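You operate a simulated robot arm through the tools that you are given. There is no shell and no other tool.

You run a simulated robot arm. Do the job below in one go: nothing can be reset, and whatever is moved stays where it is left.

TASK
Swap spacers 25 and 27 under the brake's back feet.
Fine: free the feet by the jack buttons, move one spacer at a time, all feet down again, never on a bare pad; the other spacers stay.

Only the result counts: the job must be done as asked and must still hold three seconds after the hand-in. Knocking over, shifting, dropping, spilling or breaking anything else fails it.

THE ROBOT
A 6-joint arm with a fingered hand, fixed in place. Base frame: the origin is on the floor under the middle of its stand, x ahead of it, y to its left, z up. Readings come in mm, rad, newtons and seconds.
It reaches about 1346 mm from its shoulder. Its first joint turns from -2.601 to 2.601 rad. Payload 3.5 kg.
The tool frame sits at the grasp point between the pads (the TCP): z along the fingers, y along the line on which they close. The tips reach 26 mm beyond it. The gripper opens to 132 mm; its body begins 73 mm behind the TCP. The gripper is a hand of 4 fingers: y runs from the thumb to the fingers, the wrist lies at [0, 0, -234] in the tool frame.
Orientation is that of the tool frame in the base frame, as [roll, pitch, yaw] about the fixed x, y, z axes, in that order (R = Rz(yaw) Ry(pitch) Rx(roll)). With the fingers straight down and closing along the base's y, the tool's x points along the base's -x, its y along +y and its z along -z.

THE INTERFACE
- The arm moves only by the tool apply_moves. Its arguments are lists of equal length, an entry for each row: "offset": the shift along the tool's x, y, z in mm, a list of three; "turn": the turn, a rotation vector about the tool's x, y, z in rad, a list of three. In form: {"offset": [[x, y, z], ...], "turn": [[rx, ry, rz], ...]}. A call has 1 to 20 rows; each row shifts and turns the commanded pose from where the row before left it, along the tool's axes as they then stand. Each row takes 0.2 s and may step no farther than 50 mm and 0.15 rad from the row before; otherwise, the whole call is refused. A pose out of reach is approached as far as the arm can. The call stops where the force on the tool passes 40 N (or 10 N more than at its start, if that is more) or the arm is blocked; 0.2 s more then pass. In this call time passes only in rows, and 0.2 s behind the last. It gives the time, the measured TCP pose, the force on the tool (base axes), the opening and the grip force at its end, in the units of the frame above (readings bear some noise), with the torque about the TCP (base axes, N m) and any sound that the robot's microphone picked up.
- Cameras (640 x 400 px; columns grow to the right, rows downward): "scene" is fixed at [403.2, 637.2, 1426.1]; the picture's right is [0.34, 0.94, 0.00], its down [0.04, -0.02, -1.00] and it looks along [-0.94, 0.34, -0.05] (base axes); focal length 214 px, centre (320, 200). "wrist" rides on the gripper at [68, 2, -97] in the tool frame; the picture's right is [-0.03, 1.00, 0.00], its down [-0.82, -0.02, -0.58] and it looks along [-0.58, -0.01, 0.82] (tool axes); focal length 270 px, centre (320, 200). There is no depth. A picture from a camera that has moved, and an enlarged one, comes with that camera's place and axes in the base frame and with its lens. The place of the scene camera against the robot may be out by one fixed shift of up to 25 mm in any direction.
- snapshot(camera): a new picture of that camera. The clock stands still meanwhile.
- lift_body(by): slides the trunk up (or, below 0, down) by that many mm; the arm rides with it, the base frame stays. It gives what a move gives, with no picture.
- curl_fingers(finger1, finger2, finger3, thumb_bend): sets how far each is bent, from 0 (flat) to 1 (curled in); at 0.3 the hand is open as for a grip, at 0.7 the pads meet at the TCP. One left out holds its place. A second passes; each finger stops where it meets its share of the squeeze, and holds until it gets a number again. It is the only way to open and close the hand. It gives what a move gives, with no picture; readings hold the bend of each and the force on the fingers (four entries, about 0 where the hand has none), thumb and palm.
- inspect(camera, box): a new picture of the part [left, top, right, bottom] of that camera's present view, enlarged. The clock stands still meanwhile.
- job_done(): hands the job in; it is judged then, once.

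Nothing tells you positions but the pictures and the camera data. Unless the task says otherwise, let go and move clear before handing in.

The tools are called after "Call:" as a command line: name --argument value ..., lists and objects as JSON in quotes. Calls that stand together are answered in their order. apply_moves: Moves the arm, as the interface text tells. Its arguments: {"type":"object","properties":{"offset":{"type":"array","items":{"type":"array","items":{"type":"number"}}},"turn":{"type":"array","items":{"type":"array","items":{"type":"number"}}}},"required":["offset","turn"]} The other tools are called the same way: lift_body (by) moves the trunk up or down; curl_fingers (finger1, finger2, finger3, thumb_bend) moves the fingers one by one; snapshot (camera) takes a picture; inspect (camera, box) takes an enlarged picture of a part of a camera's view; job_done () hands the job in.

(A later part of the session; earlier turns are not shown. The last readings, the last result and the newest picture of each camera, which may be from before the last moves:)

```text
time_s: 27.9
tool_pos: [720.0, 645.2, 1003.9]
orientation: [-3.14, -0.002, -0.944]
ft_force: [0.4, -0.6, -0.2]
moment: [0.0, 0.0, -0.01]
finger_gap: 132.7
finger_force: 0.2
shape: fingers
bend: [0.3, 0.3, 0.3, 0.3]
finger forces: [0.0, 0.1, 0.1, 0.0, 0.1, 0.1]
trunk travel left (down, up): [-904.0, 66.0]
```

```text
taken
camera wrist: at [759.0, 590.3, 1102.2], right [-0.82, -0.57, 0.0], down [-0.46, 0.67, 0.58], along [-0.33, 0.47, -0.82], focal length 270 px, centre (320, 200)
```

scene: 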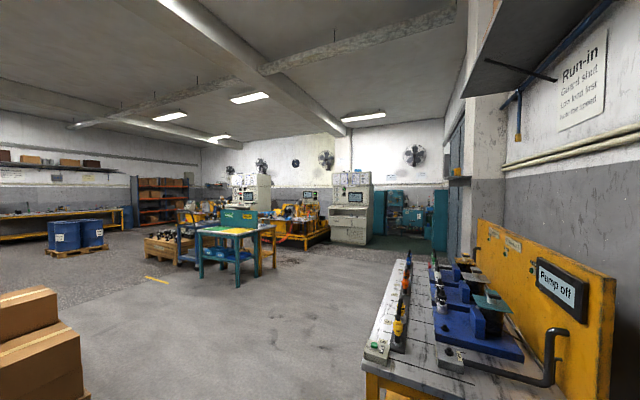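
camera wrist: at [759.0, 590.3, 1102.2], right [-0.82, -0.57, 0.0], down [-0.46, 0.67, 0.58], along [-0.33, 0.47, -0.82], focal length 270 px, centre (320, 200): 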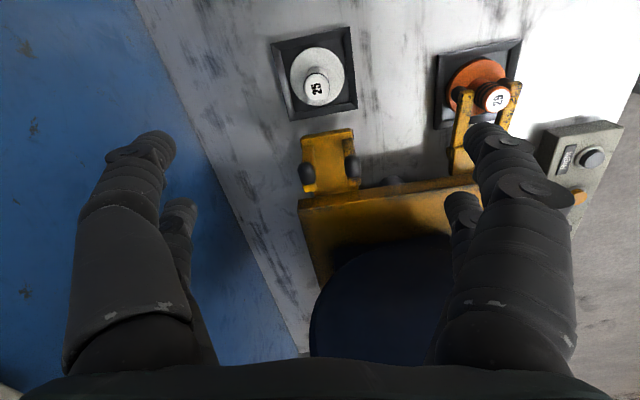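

25 is right below. Lowering partway and rechecking alignment.

Call:
lift_body --by -110

Call:
snapshot --camera "wrist"

Call:
inspect --camera "wrist" --box '[240, 60, 400, 220]'

```text
time_s: 29.3
tool_pos: [720.6, 643.7, 896.2]
orientation: [-3.141, -0.001, -0.945]
ft_force: [0.2, 0.2, -1.1]
moment: [-0.01, 0.0, 0.03]
finger_gap: 132.6
finger_force: 0.1
shape: fingers
bend: [0.3, 0.3, 0.3, 0.3]
finger forces: [0.1, 0.1, 0.0, 0.1, 0.0, 0.0]
trunk travel left (down, up): [-794.0, 176.0]
```

```text
taken
camera wrist: at [758.3, 589.5, 992.5], right [-0.82, -0.57, 0.0], down [-0.46, 0.67, 0.58], along [-0.33, 0.48, -0.82], focal length 270 px, centre (320, 200)
```

wrist: 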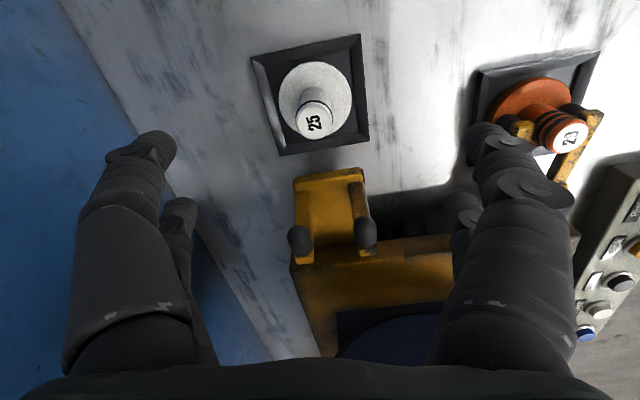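

```text
2.50 times, centred on (320, 140) of wrist
camera zoom: at [758.3, 589.5, 992.5], right [-0.82, -0.57, 0.0], down [-0.46, 0.67, 0.58], along [-0.33, 0.48, -0.82], focal length 676 px, centre (320, 350)
```

zoom: 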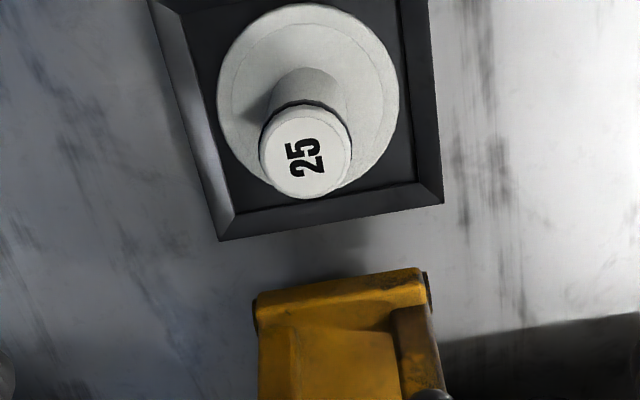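

Stem is about 3.5 mm and 4 mm off in tool x and y. I'll correct, then lower until the tips are just above the stem top.

Call:
apply_moves --offset '[[-3.5, -4.0, 0]]' --turn '[[0, 0, 0]]'

Call:
lift_body --by -66

Call:
snapshot --camera "wrist"

```text
time_s: 29.7
tool_pos: [720.9, 649.3, 895.7]
orientation: [-3.141, -0.002, -0.945]
ft_force: [0.5, 0.5, 0.5]
moment: [0.01, 0.02, 0.01]
finger_gap: 132.9
finger_force: 0.1
shape: fingers
bend: [0.3, 0.3, 0.3, 0.3]
finger forces: [0.1, 0.1, 0.1, 0.0, 0.0, 0.0]
trunk travel left (down, up): [-794.0, 176.0]
```

```text
time_s: 30.8
tool_pos: [720.9, 650.4, 828.8]
orientation: [3.141, -0.001, -0.944]
ft_force: [-0.1, 0.0, -0.1]
moment: [-0.01, -0.02, 0.02]
finger_gap: 132.4
finger_force: 0.1
shape: fingers
bend: [0.3, 0.3, 0.3, 0.3]
finger forces: [0.0, 0.1, 0.0, 0.0, 0.0, 0.0]
trunk travel left (down, up): [-728.0, 242.0]
```

```text
taken
camera wrist: at [759.2, 594.6, 926.4], right [-0.82, -0.57, 0.0], down [-0.46, 0.67, 0.58], along [-0.33, 0.48, -0.82], focal length 270 px, centre (320, 200)
```

wrist: 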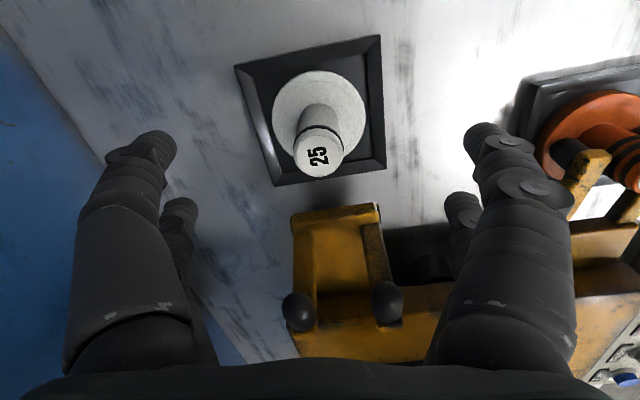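

Call:
inspect --camera "wrist" --box '[260, 80, 380, 200]'

```text
3.33 times, centred on (320, 140) of wrist
camera zoom: at [759.2, 594.6, 926.4], right [-0.82, -0.57, 0.0], down [-0.46, 0.67, 0.58], along [-0.33, 0.48, -0.82], focal length 901 px, centre (320, 400)
```

zoom: 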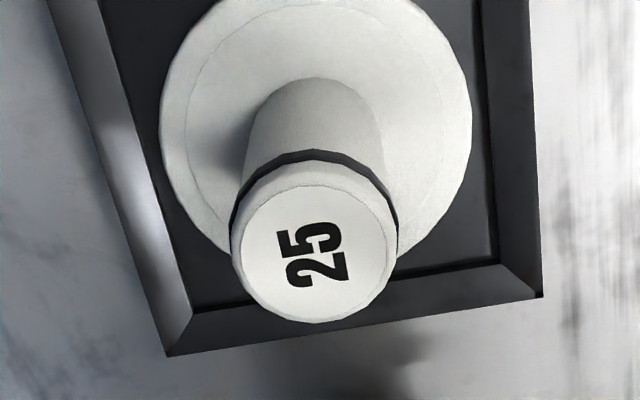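

Alignment is within 1 mm. Lowering around the stem of 25.

Call:
lift_body --by -40

Call:
lift_body --by -17

Call:
snapshot --camera "wrist"

```text
time_s: 31.6
tool_pos: [720.4, 649.9, 790.0]
orientation: [3.141, -0.003, -0.943]
ft_force: [0.5, 0.3, 0.3]
moment: [-0.05, -0.01, 0.01]
finger_gap: 132.6
finger_force: 0.1
shape: fingers
bend: [0.3, 0.3, 0.3, 0.3]
finger forces: [0.1, 0.0, 0.0, 0.1, 0.0, 0.0]
trunk travel left (down, up): [-688.0, 282.0]
```

```text
time_s: 32.2
tool_pos: [720.4, 650.3, 772.2]
orientation: [-3.141, -0.002, -0.944]
ft_force: [0.3, 0.5, -0.5]
moment: [0.0, -0.03, 0.03]
finger_gap: 132.7
finger_force: 0.1
shape: fingers
bend: [0.3, 0.3, 0.3, 0.3]
finger forces: [0.1, 0.0, 0.0, 0.1, 0.1, 0.1]
trunk travel left (down, up): [-671.0, 299.0]
```

```text
taken
camera wrist: at [759.2, 594.6, 869.4], right [-0.82, -0.57, 0.0], down [-0.46, 0.67, 0.58], along [-0.33, 0.48, -0.82], focal length 270 px, centre (320, 200)
```

wrist: 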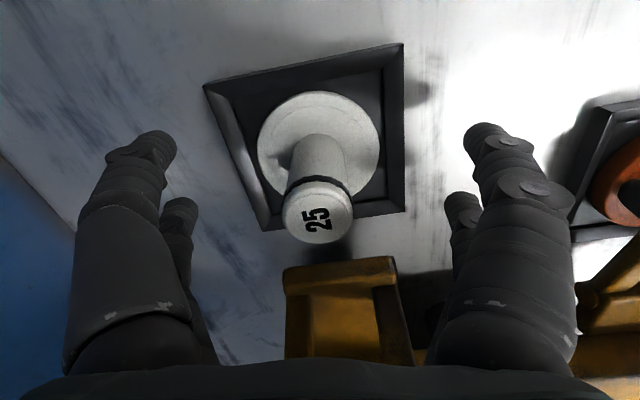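

Everything is clear. Closing all four fingers on the stem in two stages.

Call:
curl_fingers --finger1 0.55 --finger2 0.55 --finger3 0.55 --thumb_bend 0.55

Call:
snapshot --camera "wrist"

```text
time_s: 33.2
tool_pos: [719.8, 648.9, 772.9]
orientation: [-3.141, -0.001, -0.943]
ft_force: [-0.1, 0.0, 0.2]
moment: [0.0, 0.0, 0.01]
finger_gap: 49.8
finger_force: 0.0
shape: fingers
bend: [0.55, 0.55, 0.55, 0.55]
finger forces: [0.0, 0.0, 0.0, 0.1, 0.1, 0.0]
trunk travel left (down, up): [-671.0, 299.0]
```

```text
taken
camera wrist: at [759.3, 594.6, 869.4], right [-0.82, -0.57, 0.0], down [-0.46, 0.67, 0.58], along [-0.33, 0.48, -0.82], focal length 270 px, centre (320, 200)
```

wrist: 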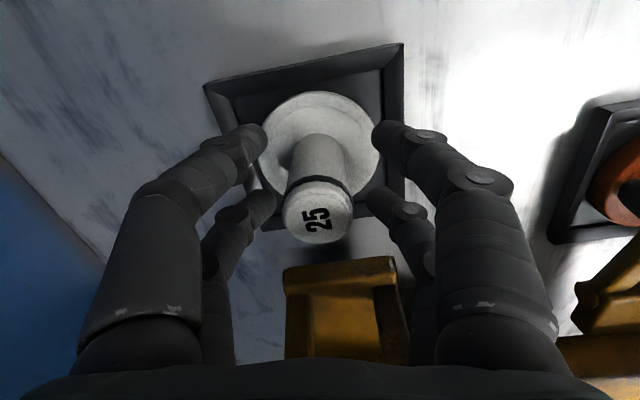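

Call:
curl_fingers --finger1 0.7 --finger2 0.7 --finger3 0.7 --thumb_bend 0.7

Call:
snapshot --camera "wrist"

```text
time_s: 34.2
tool_pos: [720.9, 649.8, 772.0]
orientation: [3.141, 0.0, -0.944]
ft_force: [-0.4, 0.2, -0.6]
moment: [-0.02, 0.03, 0.0]
finger_gap: 5.4
finger_force: 2.4
shape: fingers
bend: [0.69, 0.68, 0.68, 0.69]
finger forces: [0.9, 1.5, 1.0, 0.1, 1.3, 0.1]
trunk travel left (down, up): [-671.0, 299.0]
```

```text
taken
camera wrist: at [759.3, 594.7, 869.3], right [-0.82, -0.57, 0.0], down [-0.46, 0.67, 0.58], along [-0.33, 0.47, -0.82], focal length 270 px, centre (320, 200)
```

wrist: 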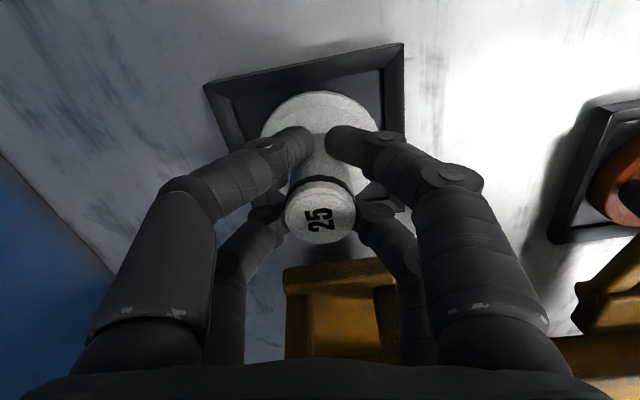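

All four fingers touch the stem in a centred cage. I'll squeeze harder for a secure hold.

Call:
curl_fingers --finger1 0.85 --finger2 0.85 --finger3 0.85 --thumb_bend 0.85

Call:
snapshot --camera "wrist"

```text
time_s: 35.2
tool_pos: [719.3, 649.9, 771.9]
orientation: [3.141, -0.002, -0.945]
ft_force: [0.1, 0.1, -1.3]
moment: [0.03, -0.03, 0.04]
finger_gap: 0.3
finger_force: 9.7
shape: fingers
bend: [0.81, 0.74, 0.75, 0.79]
finger forces: [0.0, 19.8, 0.0, 0.1, 0.0, 0.0]
trunk travel left (down, up): [-671.0, 299.0]
```

```text
taken
camera wrist: at [759.4, 594.7, 869.2], right [-0.82, -0.57, 0.0], down [-0.46, 0.67, 0.58], along [-0.33, 0.47, -0.82], focal length 270 px, centre (320, 200)
```

wrist: 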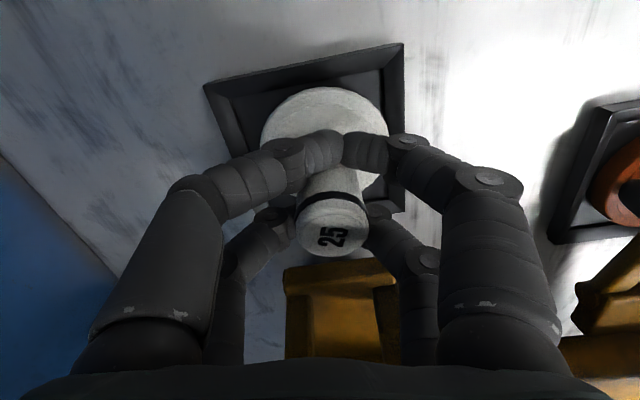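

Squeezing further made the fingers slip past the stem. I'll release and check how the spacer stands, then use a proper two-finger pinch on its diameter.

Call:
curl_fingers --finger1 0.55 --finger2 0.55 --finger3 0.55 --thumb_bend 0.55

Call:
snapshot --camera "wrist"

Call:
inspect --camera "wrist" --box '[200, 60, 440, 270]'

```text
time_s: 36.2
tool_pos: [720.3, 650.0, 771.9]
orientation: [3.141, -0.002, -0.944]
ft_force: [0.4, 0.2, 0.0]
moment: [0.02, -0.01, 0.02]
finger_gap: 48.5
finger_force: 0.0
shape: fingers
bend: [0.55, 0.55, 0.55, 0.55]
finger forces: [0.0, 0.0, 0.0, 0.0, 0.0, 0.0]
trunk travel left (down, up): [-671.0, 299.0]
```

```text
taken
camera wrist: at [759.3, 594.6, 869.4], right [-0.82, -0.57, 0.0], down [-0.46, 0.67, 0.58], along [-0.33, 0.48, -0.82], focal length 270 px, centre (320, 200)
```

wrist: 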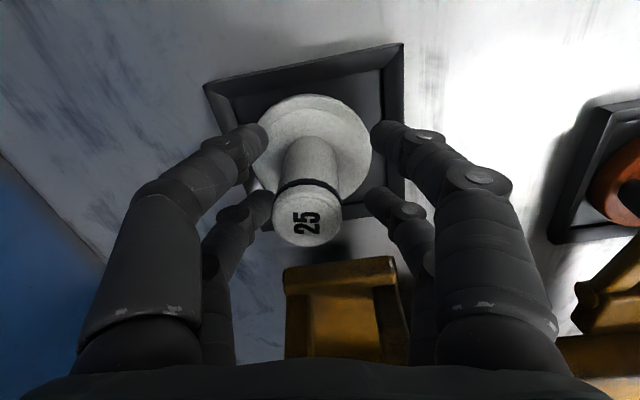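

```text
1.90 times, centred on (320, 165) of wrist
camera zoom: at [759.3, 594.6, 869.4], right [-0.82, -0.57, 0.0], down [-0.46, 0.67, 0.58], along [-0.33, 0.48, -0.82], focal length 515 px, centre (320, 267)
```

zoom: 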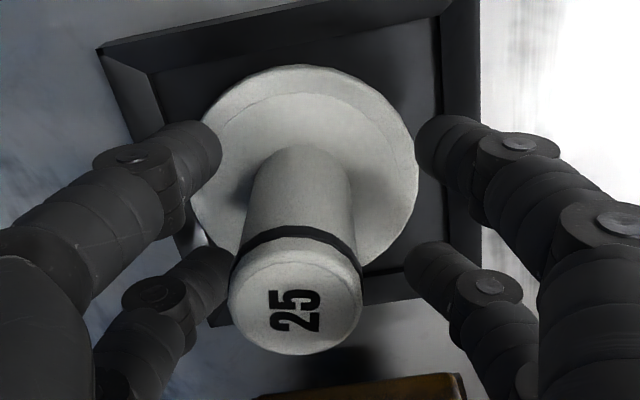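

The spacer stands upright, shifted only ~4 mm. I'll open, shift the hand outward so the far pair (finger2 and finger3) closes across the stem's diameter.

Call:
curl_fingers --finger1 0.3 --finger2 0.45 --finger3 0.45 --thumb_bend 0.3

Call:
apply_moves --offset '[[10.5, -4.6, 0], [10.5, 0, 0]]' --turn '[[0, 0, 0], [0, 0, 0]]'

Call:
snapshot --camera "wrist"

```text
time_s: 37.2
tool_pos: [721.6, 649.3, 772.6]
orientation: [3.142, -0.001, -0.944]
ft_force: [0.4, -1.2, 0.3]
moment: [-0.02, -0.02, 0.0]
finger_gap: 132.5
finger_force: 0.1
shape: fingers
bend: [0.3, 0.45, 0.45, 0.3]
finger forces: [0.0, 0.1, 0.0, 0.0, 0.1, 0.0]
trunk travel left (down, up): [-671.0, 299.0]
```

```text
time_s: 37.8
tool_pos: [736.4, 636.6, 773.2]
orientation: [-3.141, -0.007, -0.953]
ft_force: [0.1, 0.3, -0.1]
moment: [0.02, -0.02, 0.02]
finger_gap: 132.5
finger_force: 0.2
shape: fingers
bend: [0.3, 0.45, 0.45, 0.3]
finger forces: [0.0, 0.1, 0.0, 0.0, 0.0, 0.0]
trunk travel left (down, up): [-671.0, 299.0]
```

```text
taken
camera wrist: at [773.9, 580.8, 869.5], right [-0.83, -0.56, 0.0], down [-0.46, 0.68, 0.57], along [-0.32, 0.48, -0.82], focal length 270 px, centre (320, 200)
```

wrist: 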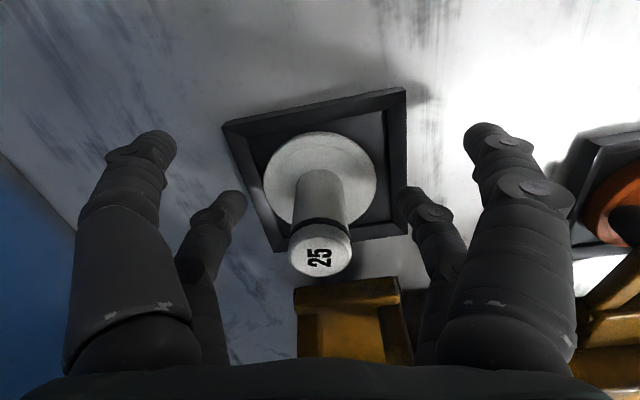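

Far fingertips now bracket the stem. Closing finger2 and finger3 gently.

Call:
curl_fingers --finger2 0.58 --finger3 0.58

Call:
curl_fingers --finger2 0.65 --finger3 0.65

Call:
snapshot --camera "wrist"

```text
time_s: 38.8
tool_pos: [736.4, 636.3, 773.1]
orientation: [-3.141, -0.006, -0.954]
ft_force: [-0.7, 0.1, -0.7]
moment: [-0.02, -0.04, 0.01]
finger_gap: 132.4
finger_force: 0.0
shape: fingers
bend: [0.3, 0.57, 0.57, 0.3]
finger forces: [0.1, 0.1, 0.0, 0.1, 0.0, 0.0]
trunk travel left (down, up): [-671.0, 299.0]
```

```text
time_s: 39.8
tool_pos: [735.1, 636.8, 772.4]
orientation: [3.141, -0.005, -0.953]
ft_force: [0.5, -0.5, 0.4]
moment: [-0.01, -0.02, 0.01]
finger_gap: 132.5
finger_force: 1.6
shape: fingers
bend: [0.3, 0.62, 0.62, 0.3]
finger forces: [0.0, 1.9, 2.0, 0.0, 0.0, 0.0]
trunk travel left (down, up): [-671.0, 299.0]
```

```text
taken
camera wrist: at [773.8, 581.0, 869.5], right [-0.83, -0.56, 0.0], down [-0.46, 0.68, 0.57], along [-0.32, 0.48, -0.82], focal length 270 px, centre (320, 200)
```

wrist: 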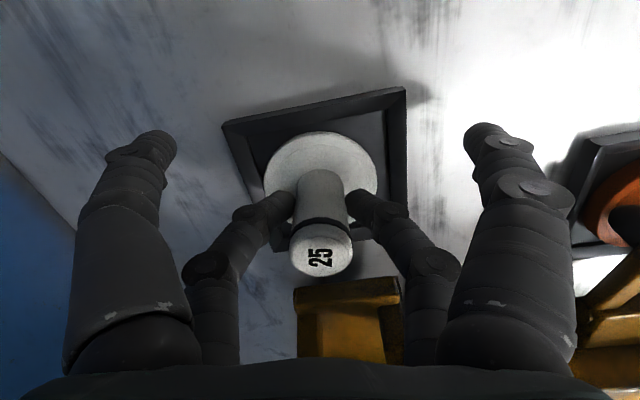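

Balanced contact at 2 N each. Squeezing more firmly.

Call:
curl_fingers --finger2 0.72 --finger3 0.72

Call:
curl_fingers --finger2 0.85 --finger3 0.85

Call:
snapshot --camera "wrist"

```text
time_s: 40.8
tool_pos: [735.6, 636.1, 772.4]
orientation: [-3.141, -0.006, -0.954]
ft_force: [-0.4, 0.1, -0.5]
moment: [-0.02, 0.02, -0.02]
finger_gap: 132.4
finger_force: 7.1
shape: fingers
bend: [0.3, 0.64, 0.63, 0.3]
finger forces: [0.0, 7.3, 7.2, 0.0, 0.0, 0.0]
trunk travel left (down, up): [-671.0, 299.0]
```

```text
time_s: 41.8
tool_pos: [735.3, 636.5, 772.1]
orientation: [-3.142, -0.005, -0.951]
ft_force: [0.4, 0.0, 0.2]
moment: [0.01, 0.0, 0.01]
finger_gap: 132.8
finger_force: 7.4
shape: fingers
bend: [0.3, 0.64, 0.63, 0.3]
finger forces: [0.0, 7.7, 7.7, 0.0, 0.1, 0.1]
trunk travel left (down, up): [-671.0, 299.0]
```

```text
taken
camera wrist: at [773.8, 581.0, 869.4], right [-0.83, -0.56, 0.0], down [-0.46, 0.68, 0.57], along [-0.32, 0.48, -0.82], focal length 270 px, centre (320, 200)
```

wrist: 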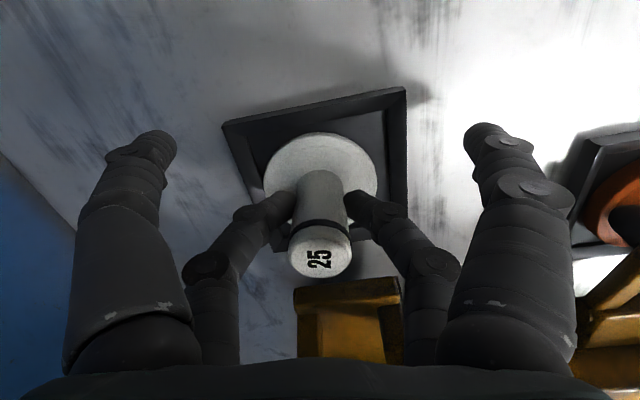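

Squeeze holds steady at 7.7 N per finger. Trying a small lift to check the hold.

Call:
lift_body --by 8

Call:
inspect --camera "wrist" --box '[200, 60, 440, 300]'

```text
time_s: 42.4
tool_pos: [736.0, 635.3, 780.0]
orientation: [-3.141, -0.006, -0.953]
ft_force: [-0.5, -0.8, -1.8]
moment: [-0.01, -0.02, 0.02]
finger_gap: 132.5
finger_force: 8.1
shape: fingers
bend: [0.3, 0.64, 0.63, 0.3]
finger forces: [0.0, 7.7, 7.6, 0.0, 0.0, 0.0]
trunk travel left (down, up): [-679.0, 291.0]
```

```text
1.67 times, centred on (320, 180) of wrist
camera zoom: at [773.9, 581.1, 877.4], right [-0.83, -0.56, 0.0], down [-0.46, 0.68, 0.57], along [-0.32, 0.48, -0.82], focal length 450 px, centre (320, 233)
```

zoom: 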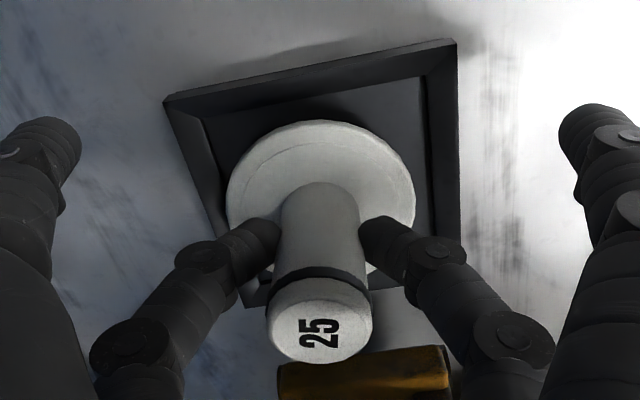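

25 is lifted (weight about 1.8 N) and hangs straight. I'll raise it and carry it outward to the clear bench area between its pad and the rings.

Call:
lift_body --by 25

Call:
lift_body --by 35

Call:
apply_moves --offset '[[21, -7, 0], [21, -7, 0], [21, -7, 0], [21, -7, 0], [22, -7, 0]]' --turn '[[0, 0, 0], [0, 0, 0], [0, 0, 0], [0, 0, 0], [0, 0, 0]]'

Call:
snapshot --camera "wrist"

```text
time_s: 43.1
tool_pos: [734.5, 637.3, 804.8]
orientation: [3.14, -0.005, -0.953]
ft_force: [-0.8, -0.5, -2.0]
moment: [-0.02, -0.03, -0.01]
finger_gap: 132.5
finger_force: 7.6
shape: fingers
bend: [0.3, 0.64, 0.63, 0.3]
finger forces: [0.1, 7.7, 7.7, 0.1, 0.1, 0.1]
trunk travel left (down, up): [-704.0, 266.0]
```

```text
time_s: 43.9
tool_pos: [735.3, 636.0, 839.8]
orientation: [3.141, -0.004, -0.951]
ft_force: [-0.3, -0.6, -1.6]
moment: [0.0, -0.02, 0.0]
finger_gap: 132.6
finger_force: 7.3
shape: fingers
bend: [0.3, 0.64, 0.63, 0.3]
finger forces: [0.0, 7.7, 7.6, 0.1, 0.1, 0.0]
trunk travel left (down, up): [-739.0, 231.0]
```

```text
time_s: 45.1
tool_pos: [777.0, 627.1, 839.4]
orientation: [-3.14, -0.013, -0.988]
ft_force: [-0.4, 1.1, -1.2]
moment: [-0.04, -0.01, -0.02]
finger_gap: 132.5
finger_force: 7.8
shape: fingers
bend: [0.3, 0.64, 0.63, 0.3]
finger forces: [0.0, 7.6, 7.5, 0.0, 0.2, 0.0]
out of reach, approached as far as the arm can: row 1, 2, 3, 4, 5
trunk travel left (down, up): [-739.0, 231.0]
```

```text
taken
camera wrist: at [813.4, 571.1, 937.9], right [-0.85, -0.53, 0.0], down [-0.44, 0.7, 0.57], along [-0.3, 0.48, -0.82], focal length 270 px, centre (320, 200)
```

wrist: 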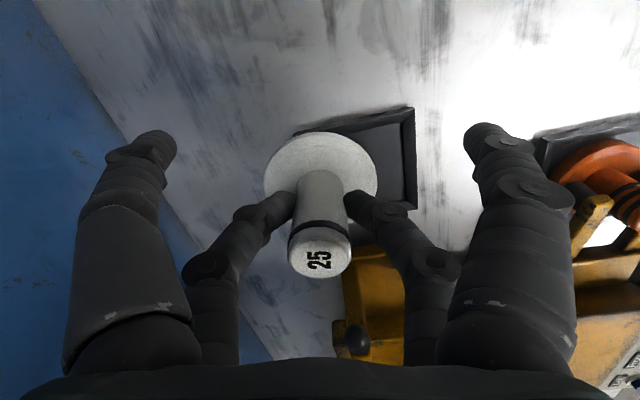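

The wrist is at its turning limit, so I'll turn the yaw back a bit and then continue to the free spot.

Call:
apply_moves --offset '[[0, 0, 0], [0, 0, 0], [18.3, -3, 0], [18.3, -3, 0], [18.3, -3, 0], [18.3, -3, 0]]' --turn '[[0, -0.013, 0.08], [0, 0, 0.08], [0, 0, 0], [0, 0, 0], [0, 0, 0], [0, 0, 0]]'

Call:
snapshot --camera "wrist"

```text
time_s: 46.5
tool_pos: [820.9, 567.1, 840.6]
orientation: [3.14, 0.009, -1.114]
ft_force: [-0.1, 0.1, -0.6]
moment: [0.0, 0.01, 0.05]
finger_gap: 132.5
finger_force: 7.6
shape: fingers
bend: [0.3, 0.64, 0.63, 0.3]
finger forces: [0.0, 7.5, 7.6, 0.1, 0.1, 0.0]
trunk travel left (down, up): [-739.0, 231.0]
```

```text
taken
camera wrist: at [850.3, 503.9, 936.5], right [-0.91, -0.42, 0.0], down [-0.34, 0.74, 0.58], along [-0.25, 0.53, -0.81], focal length 270 px, centre (320, 200)
```

wrist: 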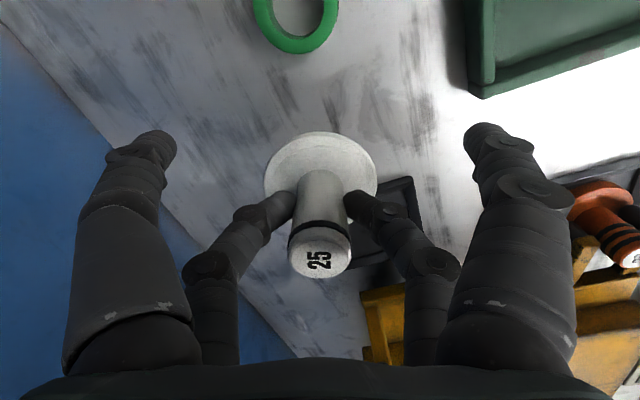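

The spot below is clear of the ring, tray and pad. Lowering to set 25 down.

Call:
lift_body --by -58

Call:
snapshot --camera "wrist"

```text
time_s: 47.5
tool_pos: [821.6, 565.6, 781.0]
orientation: [3.141, 0.01, -1.112]
ft_force: [-0.4, 0.2, -2.1]
moment: [-0.05, 0.01, 0.01]
finger_gap: 132.3
finger_force: 7.7
shape: fingers
bend: [0.3, 0.64, 0.63, 0.3]
finger forces: [0.0, 7.5, 7.5, 0.0, 0.1, 0.0]
trunk travel left (down, up): [-681.0, 289.0]
```

```text
taken
camera wrist: at [850.2, 504.1, 878.5], right [-0.91, -0.42, 0.0], down [-0.34, 0.74, 0.58], along [-0.25, 0.53, -0.81], focal length 270 px, centre (320, 200)
```

wrist: 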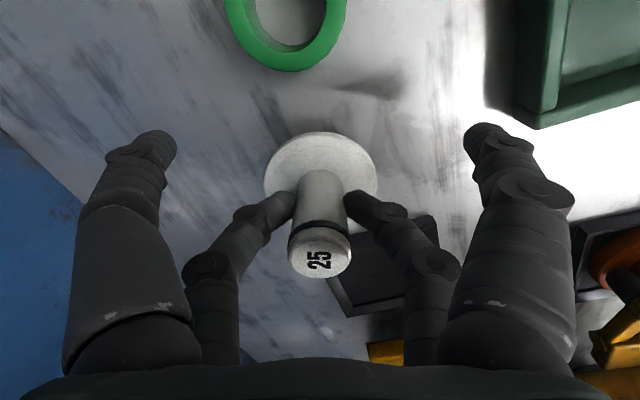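

Call:
lift_body --by -6

Call:
lift_body --by -3

Call:
lift_body --by -3

```text
time_s: 48.0
tool_pos: [821.1, 566.6, 776.1]
orientation: [3.141, 0.008, -1.113]
ft_force: [0.2, -0.8, -2.1]
moment: [-0.01, -0.06, 0.05]
finger_gap: 132.3
finger_force: 7.9
shape: fingers
bend: [0.3, 0.64, 0.63, 0.3]
finger forces: [0.0, 7.6, 7.5, 0.1, 0.1, 0.1]
trunk travel left (down, up): [-675.0, 295.0]
```

```text
time_s: 48.5
tool_pos: [821.7, 564.8, 773.6]
orientation: [3.141, 0.008, -1.115]
ft_force: [0.1, 0.1, -2.1]
moment: [-0.03, 0.01, 0.02]
finger_gap: 132.5
finger_force: 7.9
shape: fingers
bend: [0.3, 0.64, 0.63, 0.3]
finger forces: [0.0, 7.6, 7.4, 0.0, 0.0, 0.1]
trunk travel left (down, up): [-672.0, 298.0]
```

```text
time_s: 49.1
tool_pos: [821.4, 566.2, 770.7]
orientation: [3.142, 0.009, -1.113]
ft_force: [0.5, -0.1, -2.4]
moment: [-0.02, 0.02, 0.03]
finger_gap: 132.4
finger_force: 7.9
shape: fingers
bend: [0.3, 0.64, 0.63, 0.3]
finger forces: [0.0, 7.6, 7.5, 0.0, 0.1, 0.0]
trunk travel left (down, up): [-669.0, 301.0]
```

Still hanging (−2 N). I'll continue in 2 mm steps until the bench takes the weight.

Call:
lift_body --by -2

Call:
lift_body --by -2

Call:
lift_body --by -2

```text
time_s: 49.6
tool_pos: [821.4, 565.7, 767.8]
orientation: [-3.14, 0.007, -1.113]
ft_force: [-0.4, 0.9, -2.1]
moment: [-0.02, 0.0, 0.02]
finger_gap: 132.3
finger_force: 7.6
shape: fingers
bend: [0.3, 0.64, 0.63, 0.3]
finger forces: [0.0, 7.7, 7.5, 0.0, 0.1, 0.1]
trunk travel left (down, up): [-667.0, 303.0]
```

```text
time_s: 50.1
tool_pos: [821.0, 565.1, 767.4]
orientation: [-3.141, 0.007, -1.114]
ft_force: [1.2, 1.3, 4.4]
moment: [0.06, 0.0, -0.01]
finger_gap: 132.3
finger_force: 8.5
shape: fingers
bend: [0.3, 0.65, 0.64, 0.3]
finger forces: [0.0, 8.6, 9.2, 0.1, 0.0, 0.1]
trunk travel left (down, up): [-665.0, 305.0]
```

```text
time_s: 50.6
tool_pos: [819.9, 564.2, 765.4]
orientation: [3.141, 0.008, -1.114]
ft_force: [0.9, 0.6, 10.6]
moment: [0.26, 0.07, 0.01]
finger_gap: 132.8
finger_force: 10.3
shape: fingers
bend: [0.3, 0.66, 0.65, 0.3]
finger forces: [0.0, 10.0, 10.6, 0.0, 0.0, 0.1]
trunk travel left (down, up): [-663.0, 307.0]
```

25 is on the bench. I'll relieve the press by 2 mm and release.

Call:
lift_body --by 2

Call:
curl_fingers --finger2 0.55 --finger3 0.55

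Call:
curl_fingers --finger2 0.4 --finger3 0.4

Call:
snapshot --camera "wrist"

```text
time_s: 51.1
tool_pos: [820.7, 565.3, 766.8]
orientation: [3.141, 0.009, -1.113]
ft_force: [0.4, -0.8, 4.4]
moment: [0.05, 0.01, 0.04]
finger_gap: 132.4
finger_force: 9.6
shape: fingers
bend: [0.3, 0.66, 0.65, 0.3]
finger forces: [0.1, 9.3, 9.0, 0.0, 0.0, 0.0]
trunk travel left (down, up): [-665.0, 305.0]
```

```text
time_s: 52.1
tool_pos: [822.5, 564.9, 767.4]
orientation: [-3.141, 0.008, -1.114]
ft_force: [-0.7, 0.3, -0.4]
moment: [0.0, -0.02, -0.01]
finger_gap: 132.4
finger_force: 0.1
shape: fingers
bend: [0.3, 0.55, 0.55, 0.3]
finger forces: [0.0, 0.0, 0.0, 0.0, 0.0, 0.1]
trunk travel left (down, up): [-665.0, 305.0]
```

```text
time_s: 53.1
tool_pos: [821.1, 565.7, 766.7]
orientation: [-3.141, 0.01, -1.114]
ft_force: [0.3, 0.5, -1.1]
moment: [0.0, 0.02, 0.01]
finger_gap: 132.4
finger_force: 0.0
shape: fingers
bend: [0.3, 0.4, 0.4, 0.3]
finger forces: [0.0, 0.0, 0.0, 0.1, 0.1, 0.0]
trunk travel left (down, up): [-665.0, 305.0]
```

```text
taken
camera wrist: at [850.1, 504.0, 862.6], right [-0.91, -0.42, 0.0], down [-0.34, 0.74, 0.58], along [-0.25, 0.53, -0.81], focal length 270 px, centre (320, 200)
```

wrist: 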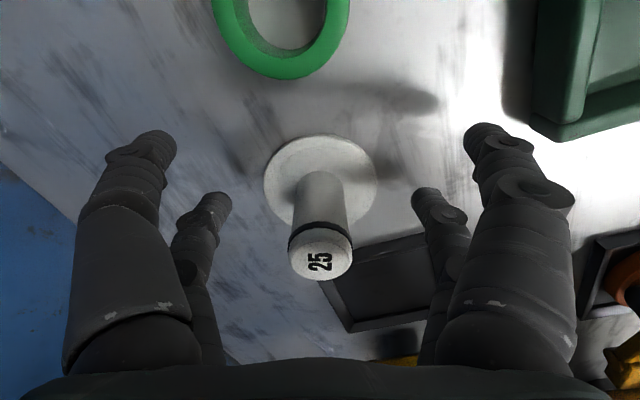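

25 stands upright on the bench. I'll raise the hand straight up and go round the front of the brake toward 27, turning the hand along the way.

Call:
lift_body --by 100

Call:
snapshot --camera "wrist"

Call:
lift_body --by 180

Call:
curl_fingers --finger2 0.3 --finger3 0.3

```text
time_s: 54.5
tool_pos: [820.0, 564.7, 866.4]
orientation: [-3.141, 0.007, -1.113]
ft_force: [-0.2, 0.1, -0.5]
moment: [0.03, 0.0, 0.01]
finger_gap: 132.3
finger_force: 0.1
shape: fingers
bend: [0.3, 0.4, 0.4, 0.3]
finger forces: [0.0, 0.0, 0.0, 0.1, 0.0, 0.1]
trunk travel left (down, up): [-765.0, 205.0]
```

```text
taken
camera wrist: at [850.2, 504.1, 962.5], right [-0.91, -0.42, 0.0], down [-0.34, 0.74, 0.58], along [-0.25, 0.53, -0.81], focal length 270 px, centre (320, 200)
```

wrist: 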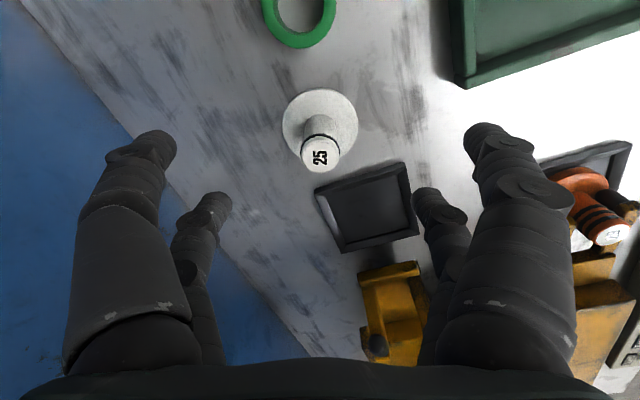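

```text
time_s: 56.5
tool_pos: [820.5, 566.3, 1048.3]
orientation: [-3.141, 0.007, -1.113]
ft_force: [0.7, 0.4, 0.5]
moment: [-0.01, 0.01, 0.0]
finger_gap: 132.5
finger_force: 0.0
shape: fingers
bend: [0.3, 0.4, 0.4, 0.3]
finger forces: [0.0, 0.0, 0.0, 0.0, 0.0, 0.1]
trunk travel left (down, up): [-945.0, 25.0]
```

```text
time_s: 57.5
tool_pos: [821.3, 567.0, 1045.2]
orientation: [-3.142, 0.008, -1.114]
ft_force: [-0.1, 0.3, -0.9]
moment: [0.03, 0.0, -0.01]
finger_gap: 132.7
finger_force: 0.1
shape: fingers
bend: [0.3, 0.3, 0.3, 0.3]
finger forces: [0.0, 0.0, 0.1, 0.1, 0.1, 0.0]
trunk travel left (down, up): [-945.0, 25.0]
```

Call:
apply_moves --offset '[[-10.1, 44.7, 0], [-10.1, 44.7, 0], [-10.1, 44.7, 0], [-10.1, 44.7, 0], [-10.1, 44.7, 0], [-10.1, 44.7, 0], [-10.1, 44.7, 0], [-10.1, 44.7, 0], [-10.1, 44.7, 0], [0, 0, 0], [0, 0, 0], [0, 0, 0], [0, 0, 0], [0, 0, 0], [0, 0, 0], [0, 0, 0], [0, 0, 0]]' --turn '[[0, 0.008, 0], [0, 0, 0], [0, 0, 0], [0, 0, 0], [0, 0, 0], [0, 0, 0], [0, 0, 0], [0, 0, 0], [0, 0, 0], [0, 0, 0.15], [0, 0, 0.15], [0, 0, 0.15], [0, 0, 0.15], [0, 0, 0.15], [0, 0, 0.15], [0, 0, 0.15], [0, 0, 0.15]]'

```text
time_s: 61.1
tool_pos: [419.8, 470.3, 1047.4]
orientation: [3.14, 0.0, -2.315]
ft_force: [-0.2, -0.3, -0.3]
moment: [0.01, 0.0, 0.03]
finger_gap: 132.5
finger_force: 0.0
shape: fingers
bend: [0.3, 0.3, 0.3, 0.3]
finger forces: [0.0, 0.0, 0.0, 0.0, 0.0, 0.0]
trunk travel left (down, up): [-945.0, 25.0]
```

Call:
apply_moves --offset '[[1.1, 45.5, 0], [1.1, 45.5, 0], [1.1, 45.5, 0], [1.1, 45.5, 0], [1.1, 45.5, 0], [1.1, 45.5, 0], [1.1, 45.5, 0], [0, 0, 0], [0, 0, 0], [0, 0, 0], [0, 0, 0], [0, 0, 0], [0, 0, 0], [0, 0, 0], [0, 0, 0]]' --turn '[[0, 0, 0], [0, 0, 0], [0, 0, 0], [0, 0, 0], [0, 0, 0], [0, 0, 0], [0, 0, 0], [0, 0, 0.15], [0, 0, 0.15], [0, 0, 0.15], [0, 0, 0.15], [0, 0, 0.15], [0, 0, 0.15], [0, 0, 0.15], [0, 0, 0.15]]'

Call:
snapshot --camera "wrist"

```text
time_s: 64.3
tool_pos: [181.4, 678.8, 1046.0]
orientation: [3.141, 0.0, 2.767]
ft_force: [-0.1, -0.4, 0.3]
moment: [0.0, 0.0, 0.01]
finger_gap: 132.6
finger_force: 0.1
shape: fingers
bend: [0.3, 0.3, 0.3, 0.3]
finger forces: [0.0, 0.0, 0.1, 0.0, 0.0, 0.1]
trunk travel left (down, up): [-945.0, 25.0]
```

```text
taken
camera wrist: at [116.8, 707.2, 1143.2], right [0.39, 0.92, 0.0], down [0.75, -0.32, 0.58], along [0.53, -0.22, -0.82], focal length 270 px, centre (320, 200)
```

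wrist: 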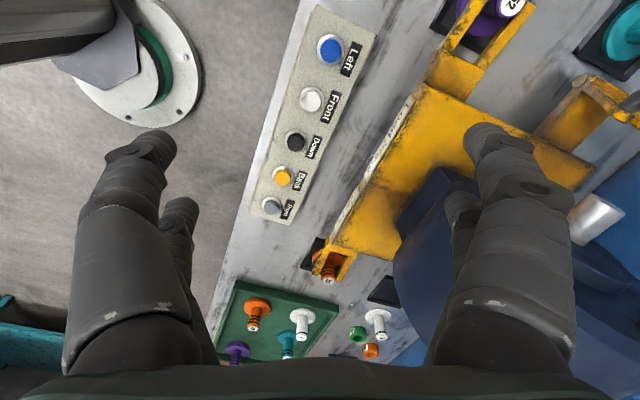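

All looks in order: 25 stands on the bench, and 27's foot arms are raised too. Continuing around to 27.

Call:
apply_moves --offset '[[27.2, 35, 0], [27.2, 35, 0], [27.2, 35, 0], [27.2, 35, 0], [0, 0, 0], [0, 0, 0], [0, 0, 0], [10, 46.2, 0], [10, 46.2, 0], [10, 46.2, 0], [10, 46.2, 0], [10, 46.2, 0], [10, 46.2, 0]]' --turn '[[0, 0, 0], [0, 0, 0], [0, 0, 0], [0, 0, 0], [0, 0, 0.137], [0, 0, 0.137], [0, 0, 0.137], [0, 0, 0], [0, 0, 0], [0, 0, 0], [0, 0, 0], [0, 0, 0], [0, 0, 0]]'

Call:
snapshot --camera "wrist"

Call:
snapshot --camera "scene"

```text
time_s: 67.1
tool_pos: [282.0, 1089.0, 1045.6]
orientation: [3.139, -0.001, 2.359]
ft_force: [0.2, 0.9, -0.5]
moment: [0.03, -0.01, -0.01]
finger_gap: 132.8
finger_force: 0.0
shape: fingers
bend: [0.3, 0.3, 0.3, 0.3]
finger forces: [0.0, 0.1, 0.0, 0.0, 0.0, 0.1]
trunk travel left (down, up): [-945.0, 25.0]
```

```text
taken
camera wrist: at [234.9, 1139.5, 1143.0], right [0.72, 0.69, 0.0], down [0.56, -0.59, 0.58], along [0.4, -0.42, -0.82], focal length 270 px, centre (320, 200)
```

wrist: 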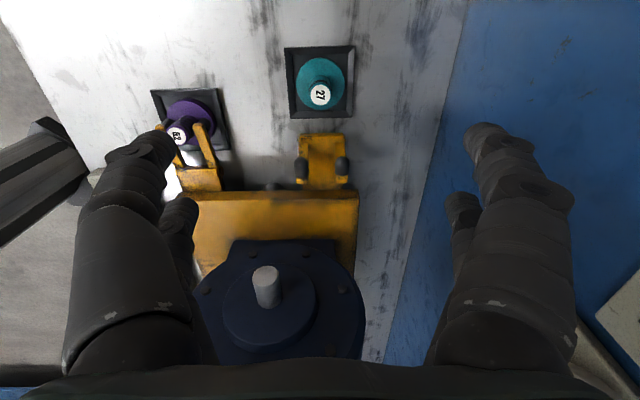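

```text
taken
```

scene: 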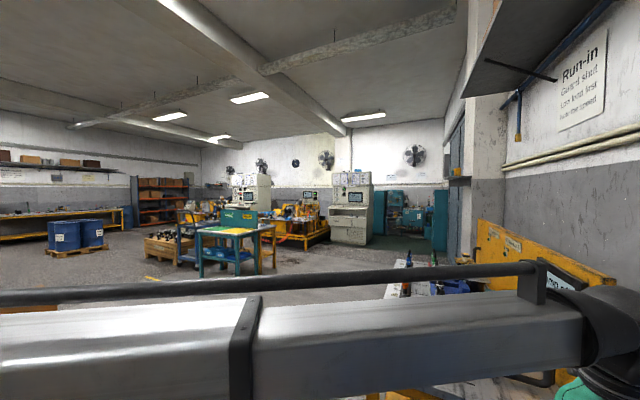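

Aligned above 27. Lowering in stages and checking.

Call:
lift_body --by -150

Call:
snapshot --camera "wrist"

Call:
inspect --camera "wrist" --box '[250, 60, 390, 200]'

Call:
snapshot --camera "scene"

```text
time_s: 68.8
tool_pos: [282.1, 1087.7, 896.8]
orientation: [3.141, -0.001, 2.359]
ft_force: [0.7, -0.6, 0.8]
moment: [0.01, 0.03, 0.06]
finger_gap: 132.5
finger_force: 0.1
shape: fingers
bend: [0.3, 0.3, 0.3, 0.3]
finger forces: [0.0, 0.0, 0.0, 0.1, 0.0, 0.0]
trunk travel left (down, up): [-795.0, 175.0]
```

```text
taken
camera wrist: at [234.7, 1138.5, 993.4], right [0.72, 0.69, 0.0], down [0.56, -0.59, 0.58], along [0.4, -0.42, -0.82], focal length 270 px, centre (320, 200)
```

wrist: 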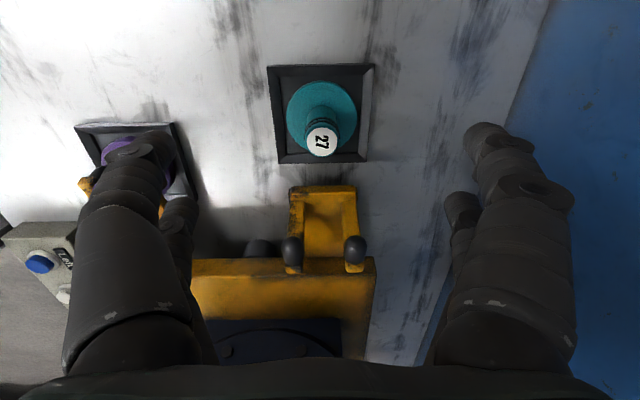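

```text
2.86 times, centred on (320, 130) of wrist
camera zoom: at [234.7, 1138.5, 993.4], right [0.72, 0.69, 0.0], down [0.56, -0.59, 0.58], along [0.4, -0.42, -0.82], focal length 772 px, centre (320, 400)
```

zoom: 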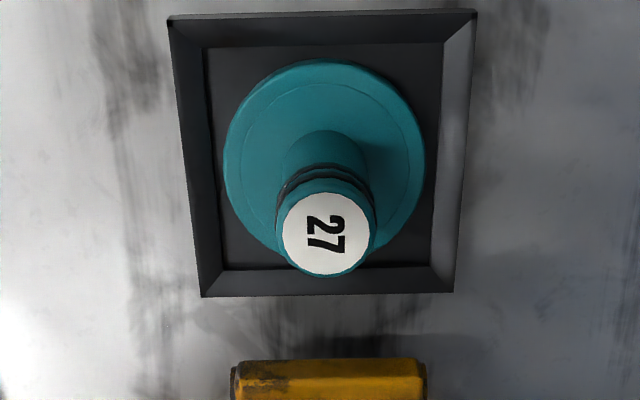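

```text
taken
```

scene: 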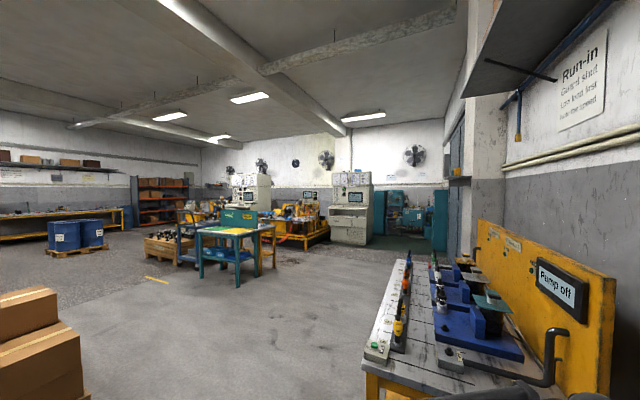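

27 is within 1.5 mm of the plan. Small correction, then down further with the far pair partly closed.

Call:
apply_moves --offset '[[0.5, 1.4, 0]]' --turn '[[0, 0, 0]]'

Call:
curl_fingers --finger2 0.45 --finger3 0.45

Call:
lift_body --by -80

Call:
snapshot --camera "wrist"

```text
time_s: 69.2
tool_pos: [282.4, 1088.5, 896.5]
orientation: [3.136, -0.001, 2.36]
ft_force: [0.2, -0.3, 0.4]
moment: [0.01, 0.0, 0.02]
finger_gap: 132.5
finger_force: 0.2
shape: fingers
bend: [0.3, 0.3, 0.3, 0.3]
finger forces: [0.0, 0.1, 0.0, 0.0, 0.0, 0.0]
trunk travel left (down, up): [-795.0, 175.0]
```

```text
time_s: 70.2
tool_pos: [282.4, 1088.7, 896.6]
orientation: [3.139, -0.003, 2.36]
ft_force: [-0.1, 0.0, -0.1]
moment: [0.02, -0.02, -0.01]
finger_gap: 132.8
finger_force: 0.1
shape: fingers
bend: [0.3, 0.45, 0.45, 0.3]
finger forces: [0.1, 0.0, 0.1, 0.1, 0.0, 0.0]
trunk travel left (down, up): [-795.0, 175.0]
```

```text
time_s: 71.4
tool_pos: [281.7, 1089.3, 817.5]
orientation: [3.14, -0.004, 2.36]
ft_force: [-1.2, -0.9, 0.1]
moment: [-0.01, -0.01, -0.01]
finger_gap: 132.6
finger_force: 0.0
shape: fingers
bend: [0.3, 0.45, 0.45, 0.3]
finger forces: [0.1, 0.0, 0.1, 0.0, 0.1, 0.1]
trunk travel left (down, up): [-715.0, 255.0]
```

```text
taken
camera wrist: at [235.3, 1138.7, 913.5], right [0.72, 0.69, 0.0], down [0.56, -0.59, 0.58], along [0.4, -0.41, -0.82], focal length 270 px, centre (320, 200)
```

wrist: 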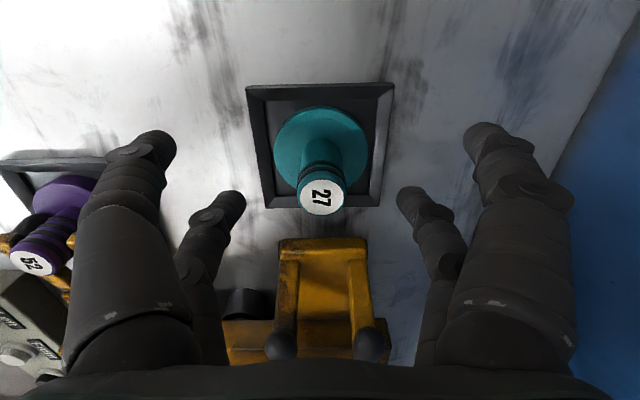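

Good alignment. Lowering to the grip height (TCP ≈ 772).

Call:
lift_body --by -30

Call:
lift_body --by -15

Call:
snapshot --camera "wrist"

```text
time_s: 72.2
tool_pos: [282.9, 1088.8, 786.8]
orientation: [3.138, -0.004, 2.359]
ft_force: [0.7, 0.1, -0.1]
moment: [0.0, 0.02, -0.01]
finger_gap: 132.8
finger_force: 0.0
shape: fingers
bend: [0.3, 0.45, 0.45, 0.3]
finger forces: [0.2, 0.0, 0.1, 0.1, 0.1, 0.0]
trunk travel left (down, up): [-685.0, 285.0]
```

```text
time_s: 72.8
tool_pos: [282.6, 1089.0, 771.4]
orientation: [3.138, -0.002, 2.36]
ft_force: [-0.6, 1.3, 0.5]
moment: [-0.02, 0.02, 0.0]
finger_gap: 132.8
finger_force: 0.0
shape: fingers
bend: [0.3, 0.45, 0.45, 0.3]
finger forces: [0.1, 0.0, 0.0, 0.1, 0.1, 0.0]
trunk travel left (down, up): [-670.0, 300.0]
```

```text
taken
camera wrist: at [235.3, 1138.7, 868.4], right [0.72, 0.69, 0.0], down [0.56, -0.59, 0.58], along [0.4, -0.41, -0.82], focal length 270 px, centre (320, 200)
```

wrist: 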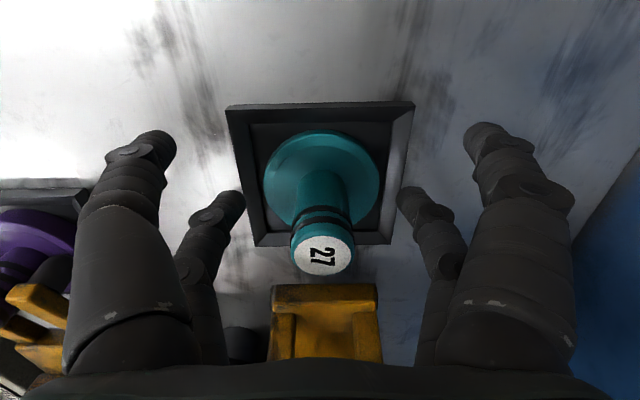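

Call:
curl_fingers --finger2 0.58 --finger3 0.58

Call:
curl_fingers --finger2 0.66 --finger3 0.66

Call:
curl_fingers --finger2 0.85 --finger3 0.85

Call:
snapshot --camera "wrist"

```text
time_s: 73.8
tool_pos: [282.5, 1088.5, 770.6]
orientation: [3.137, -0.004, 2.36]
ft_force: [-0.1, 0.0, 0.6]
moment: [-0.04, 0.01, 0.03]
finger_gap: 132.5
finger_force: 0.0
shape: fingers
bend: [0.3, 0.57, 0.57, 0.3]
finger forces: [0.0, 0.0, 0.0, 0.1, 0.0, 0.0]
trunk travel left (down, up): [-670.0, 300.0]
```

```text
time_s: 74.8
tool_pos: [282.5, 1088.5, 770.8]
orientation: [3.137, -0.003, 2.359]
ft_force: [-0.1, 0.6, -0.4]
moment: [0.02, 0.05, 0.0]
finger_gap: 132.4
finger_force: 2.6
shape: fingers
bend: [0.3, 0.62, 0.62, 0.3]
finger forces: [0.0, 2.8, 2.6, 0.0, 0.1, 0.1]
trunk travel left (down, up): [-670.0, 300.0]
```

```text
time_s: 75.8
tool_pos: [282.7, 1088.6, 771.1]
orientation: [3.138, -0.003, 2.36]
ft_force: [0.5, 0.0, 1.2]
moment: [0.05, 0.02, -0.01]
finger_gap: 132.6
finger_force: 7.4
shape: fingers
bend: [0.3, 0.63, 0.63, 0.3]
finger forces: [0.1, 7.4, 7.4, 0.0, 0.1, 0.0]
trunk travel left (down, up): [-670.0, 300.0]
```

```text
taken
camera wrist: at [235.3, 1138.9, 868.2], right [0.72, 0.69, 0.0], down [0.56, -0.59, 0.58], along [0.4, -0.41, -0.82], focal length 270 px, centre (320, 200)
```

wrist: 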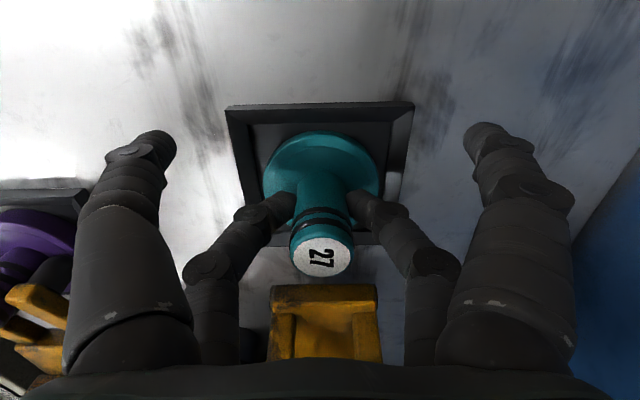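

Firm balanced grip on 27. Lifting it up.

Call:
lift_body --by 10

Call:
inspect --camera "wrist" --box '[200, 80, 440, 300]'

Call:
lift_body --by 90

Call:
snapshot --camera "wrist"

```text
time_s: 76.4
tool_pos: [282.0, 1089.5, 779.6]
orientation: [3.138, -0.004, 2.358]
ft_force: [0.1, 0.0, -1.0]
moment: [0.03, 0.01, -0.02]
finger_gap: 132.8
finger_force: 7.1
shape: fingers
bend: [0.3, 0.63, 0.63, 0.3]
finger forces: [0.1, 7.5, 7.5, 0.0, 0.1, 0.0]
trunk travel left (down, up): [-680.0, 290.0]
```

```text
1.82 times, centred on (320, 190) of wrist
camera zoom: at [235.3, 1138.9, 878.2], right [0.72, 0.69, 0.0], down [0.56, -0.59, 0.58], along [0.4, -0.41, -0.82], focal length 491 px, centre (320, 218)
```

zoom: 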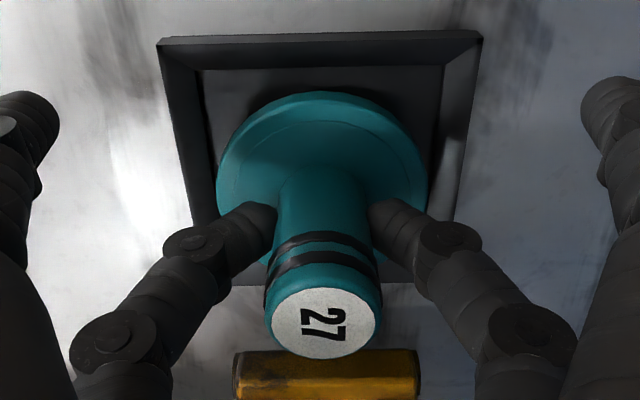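

```text
time_s: 77.6
tool_pos: [282.2, 1088.8, 871.0]
orientation: [3.139, -0.002, 2.36]
ft_force: [-0.5, -0.4, -1.6]
moment: [0.07, 0.03, 0.0]
finger_gap: 132.7
finger_force: 7.6
shape: fingers
bend: [0.3, 0.63, 0.63, 0.3]
finger forces: [0.0, 7.5, 7.4, 0.0, 0.1, 0.0]
trunk travel left (down, up): [-770.0, 200.0]
```

```text
taken
camera wrist: at [235.4, 1139.0, 968.0], right [0.72, 0.69, 0.0], down [0.56, -0.59, 0.58], along [0.4, -0.41, -0.82], focal length 270 px, centre (320, 200)
```

wrist: 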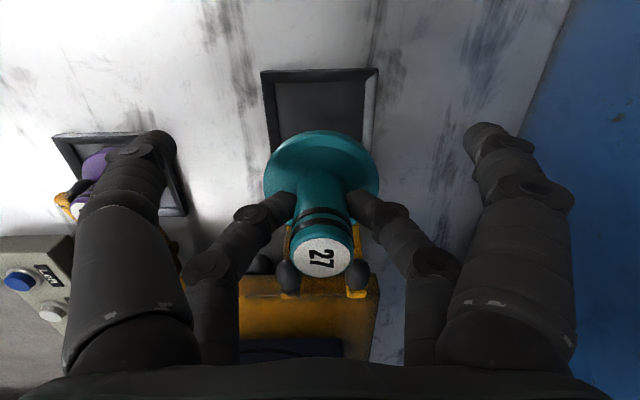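

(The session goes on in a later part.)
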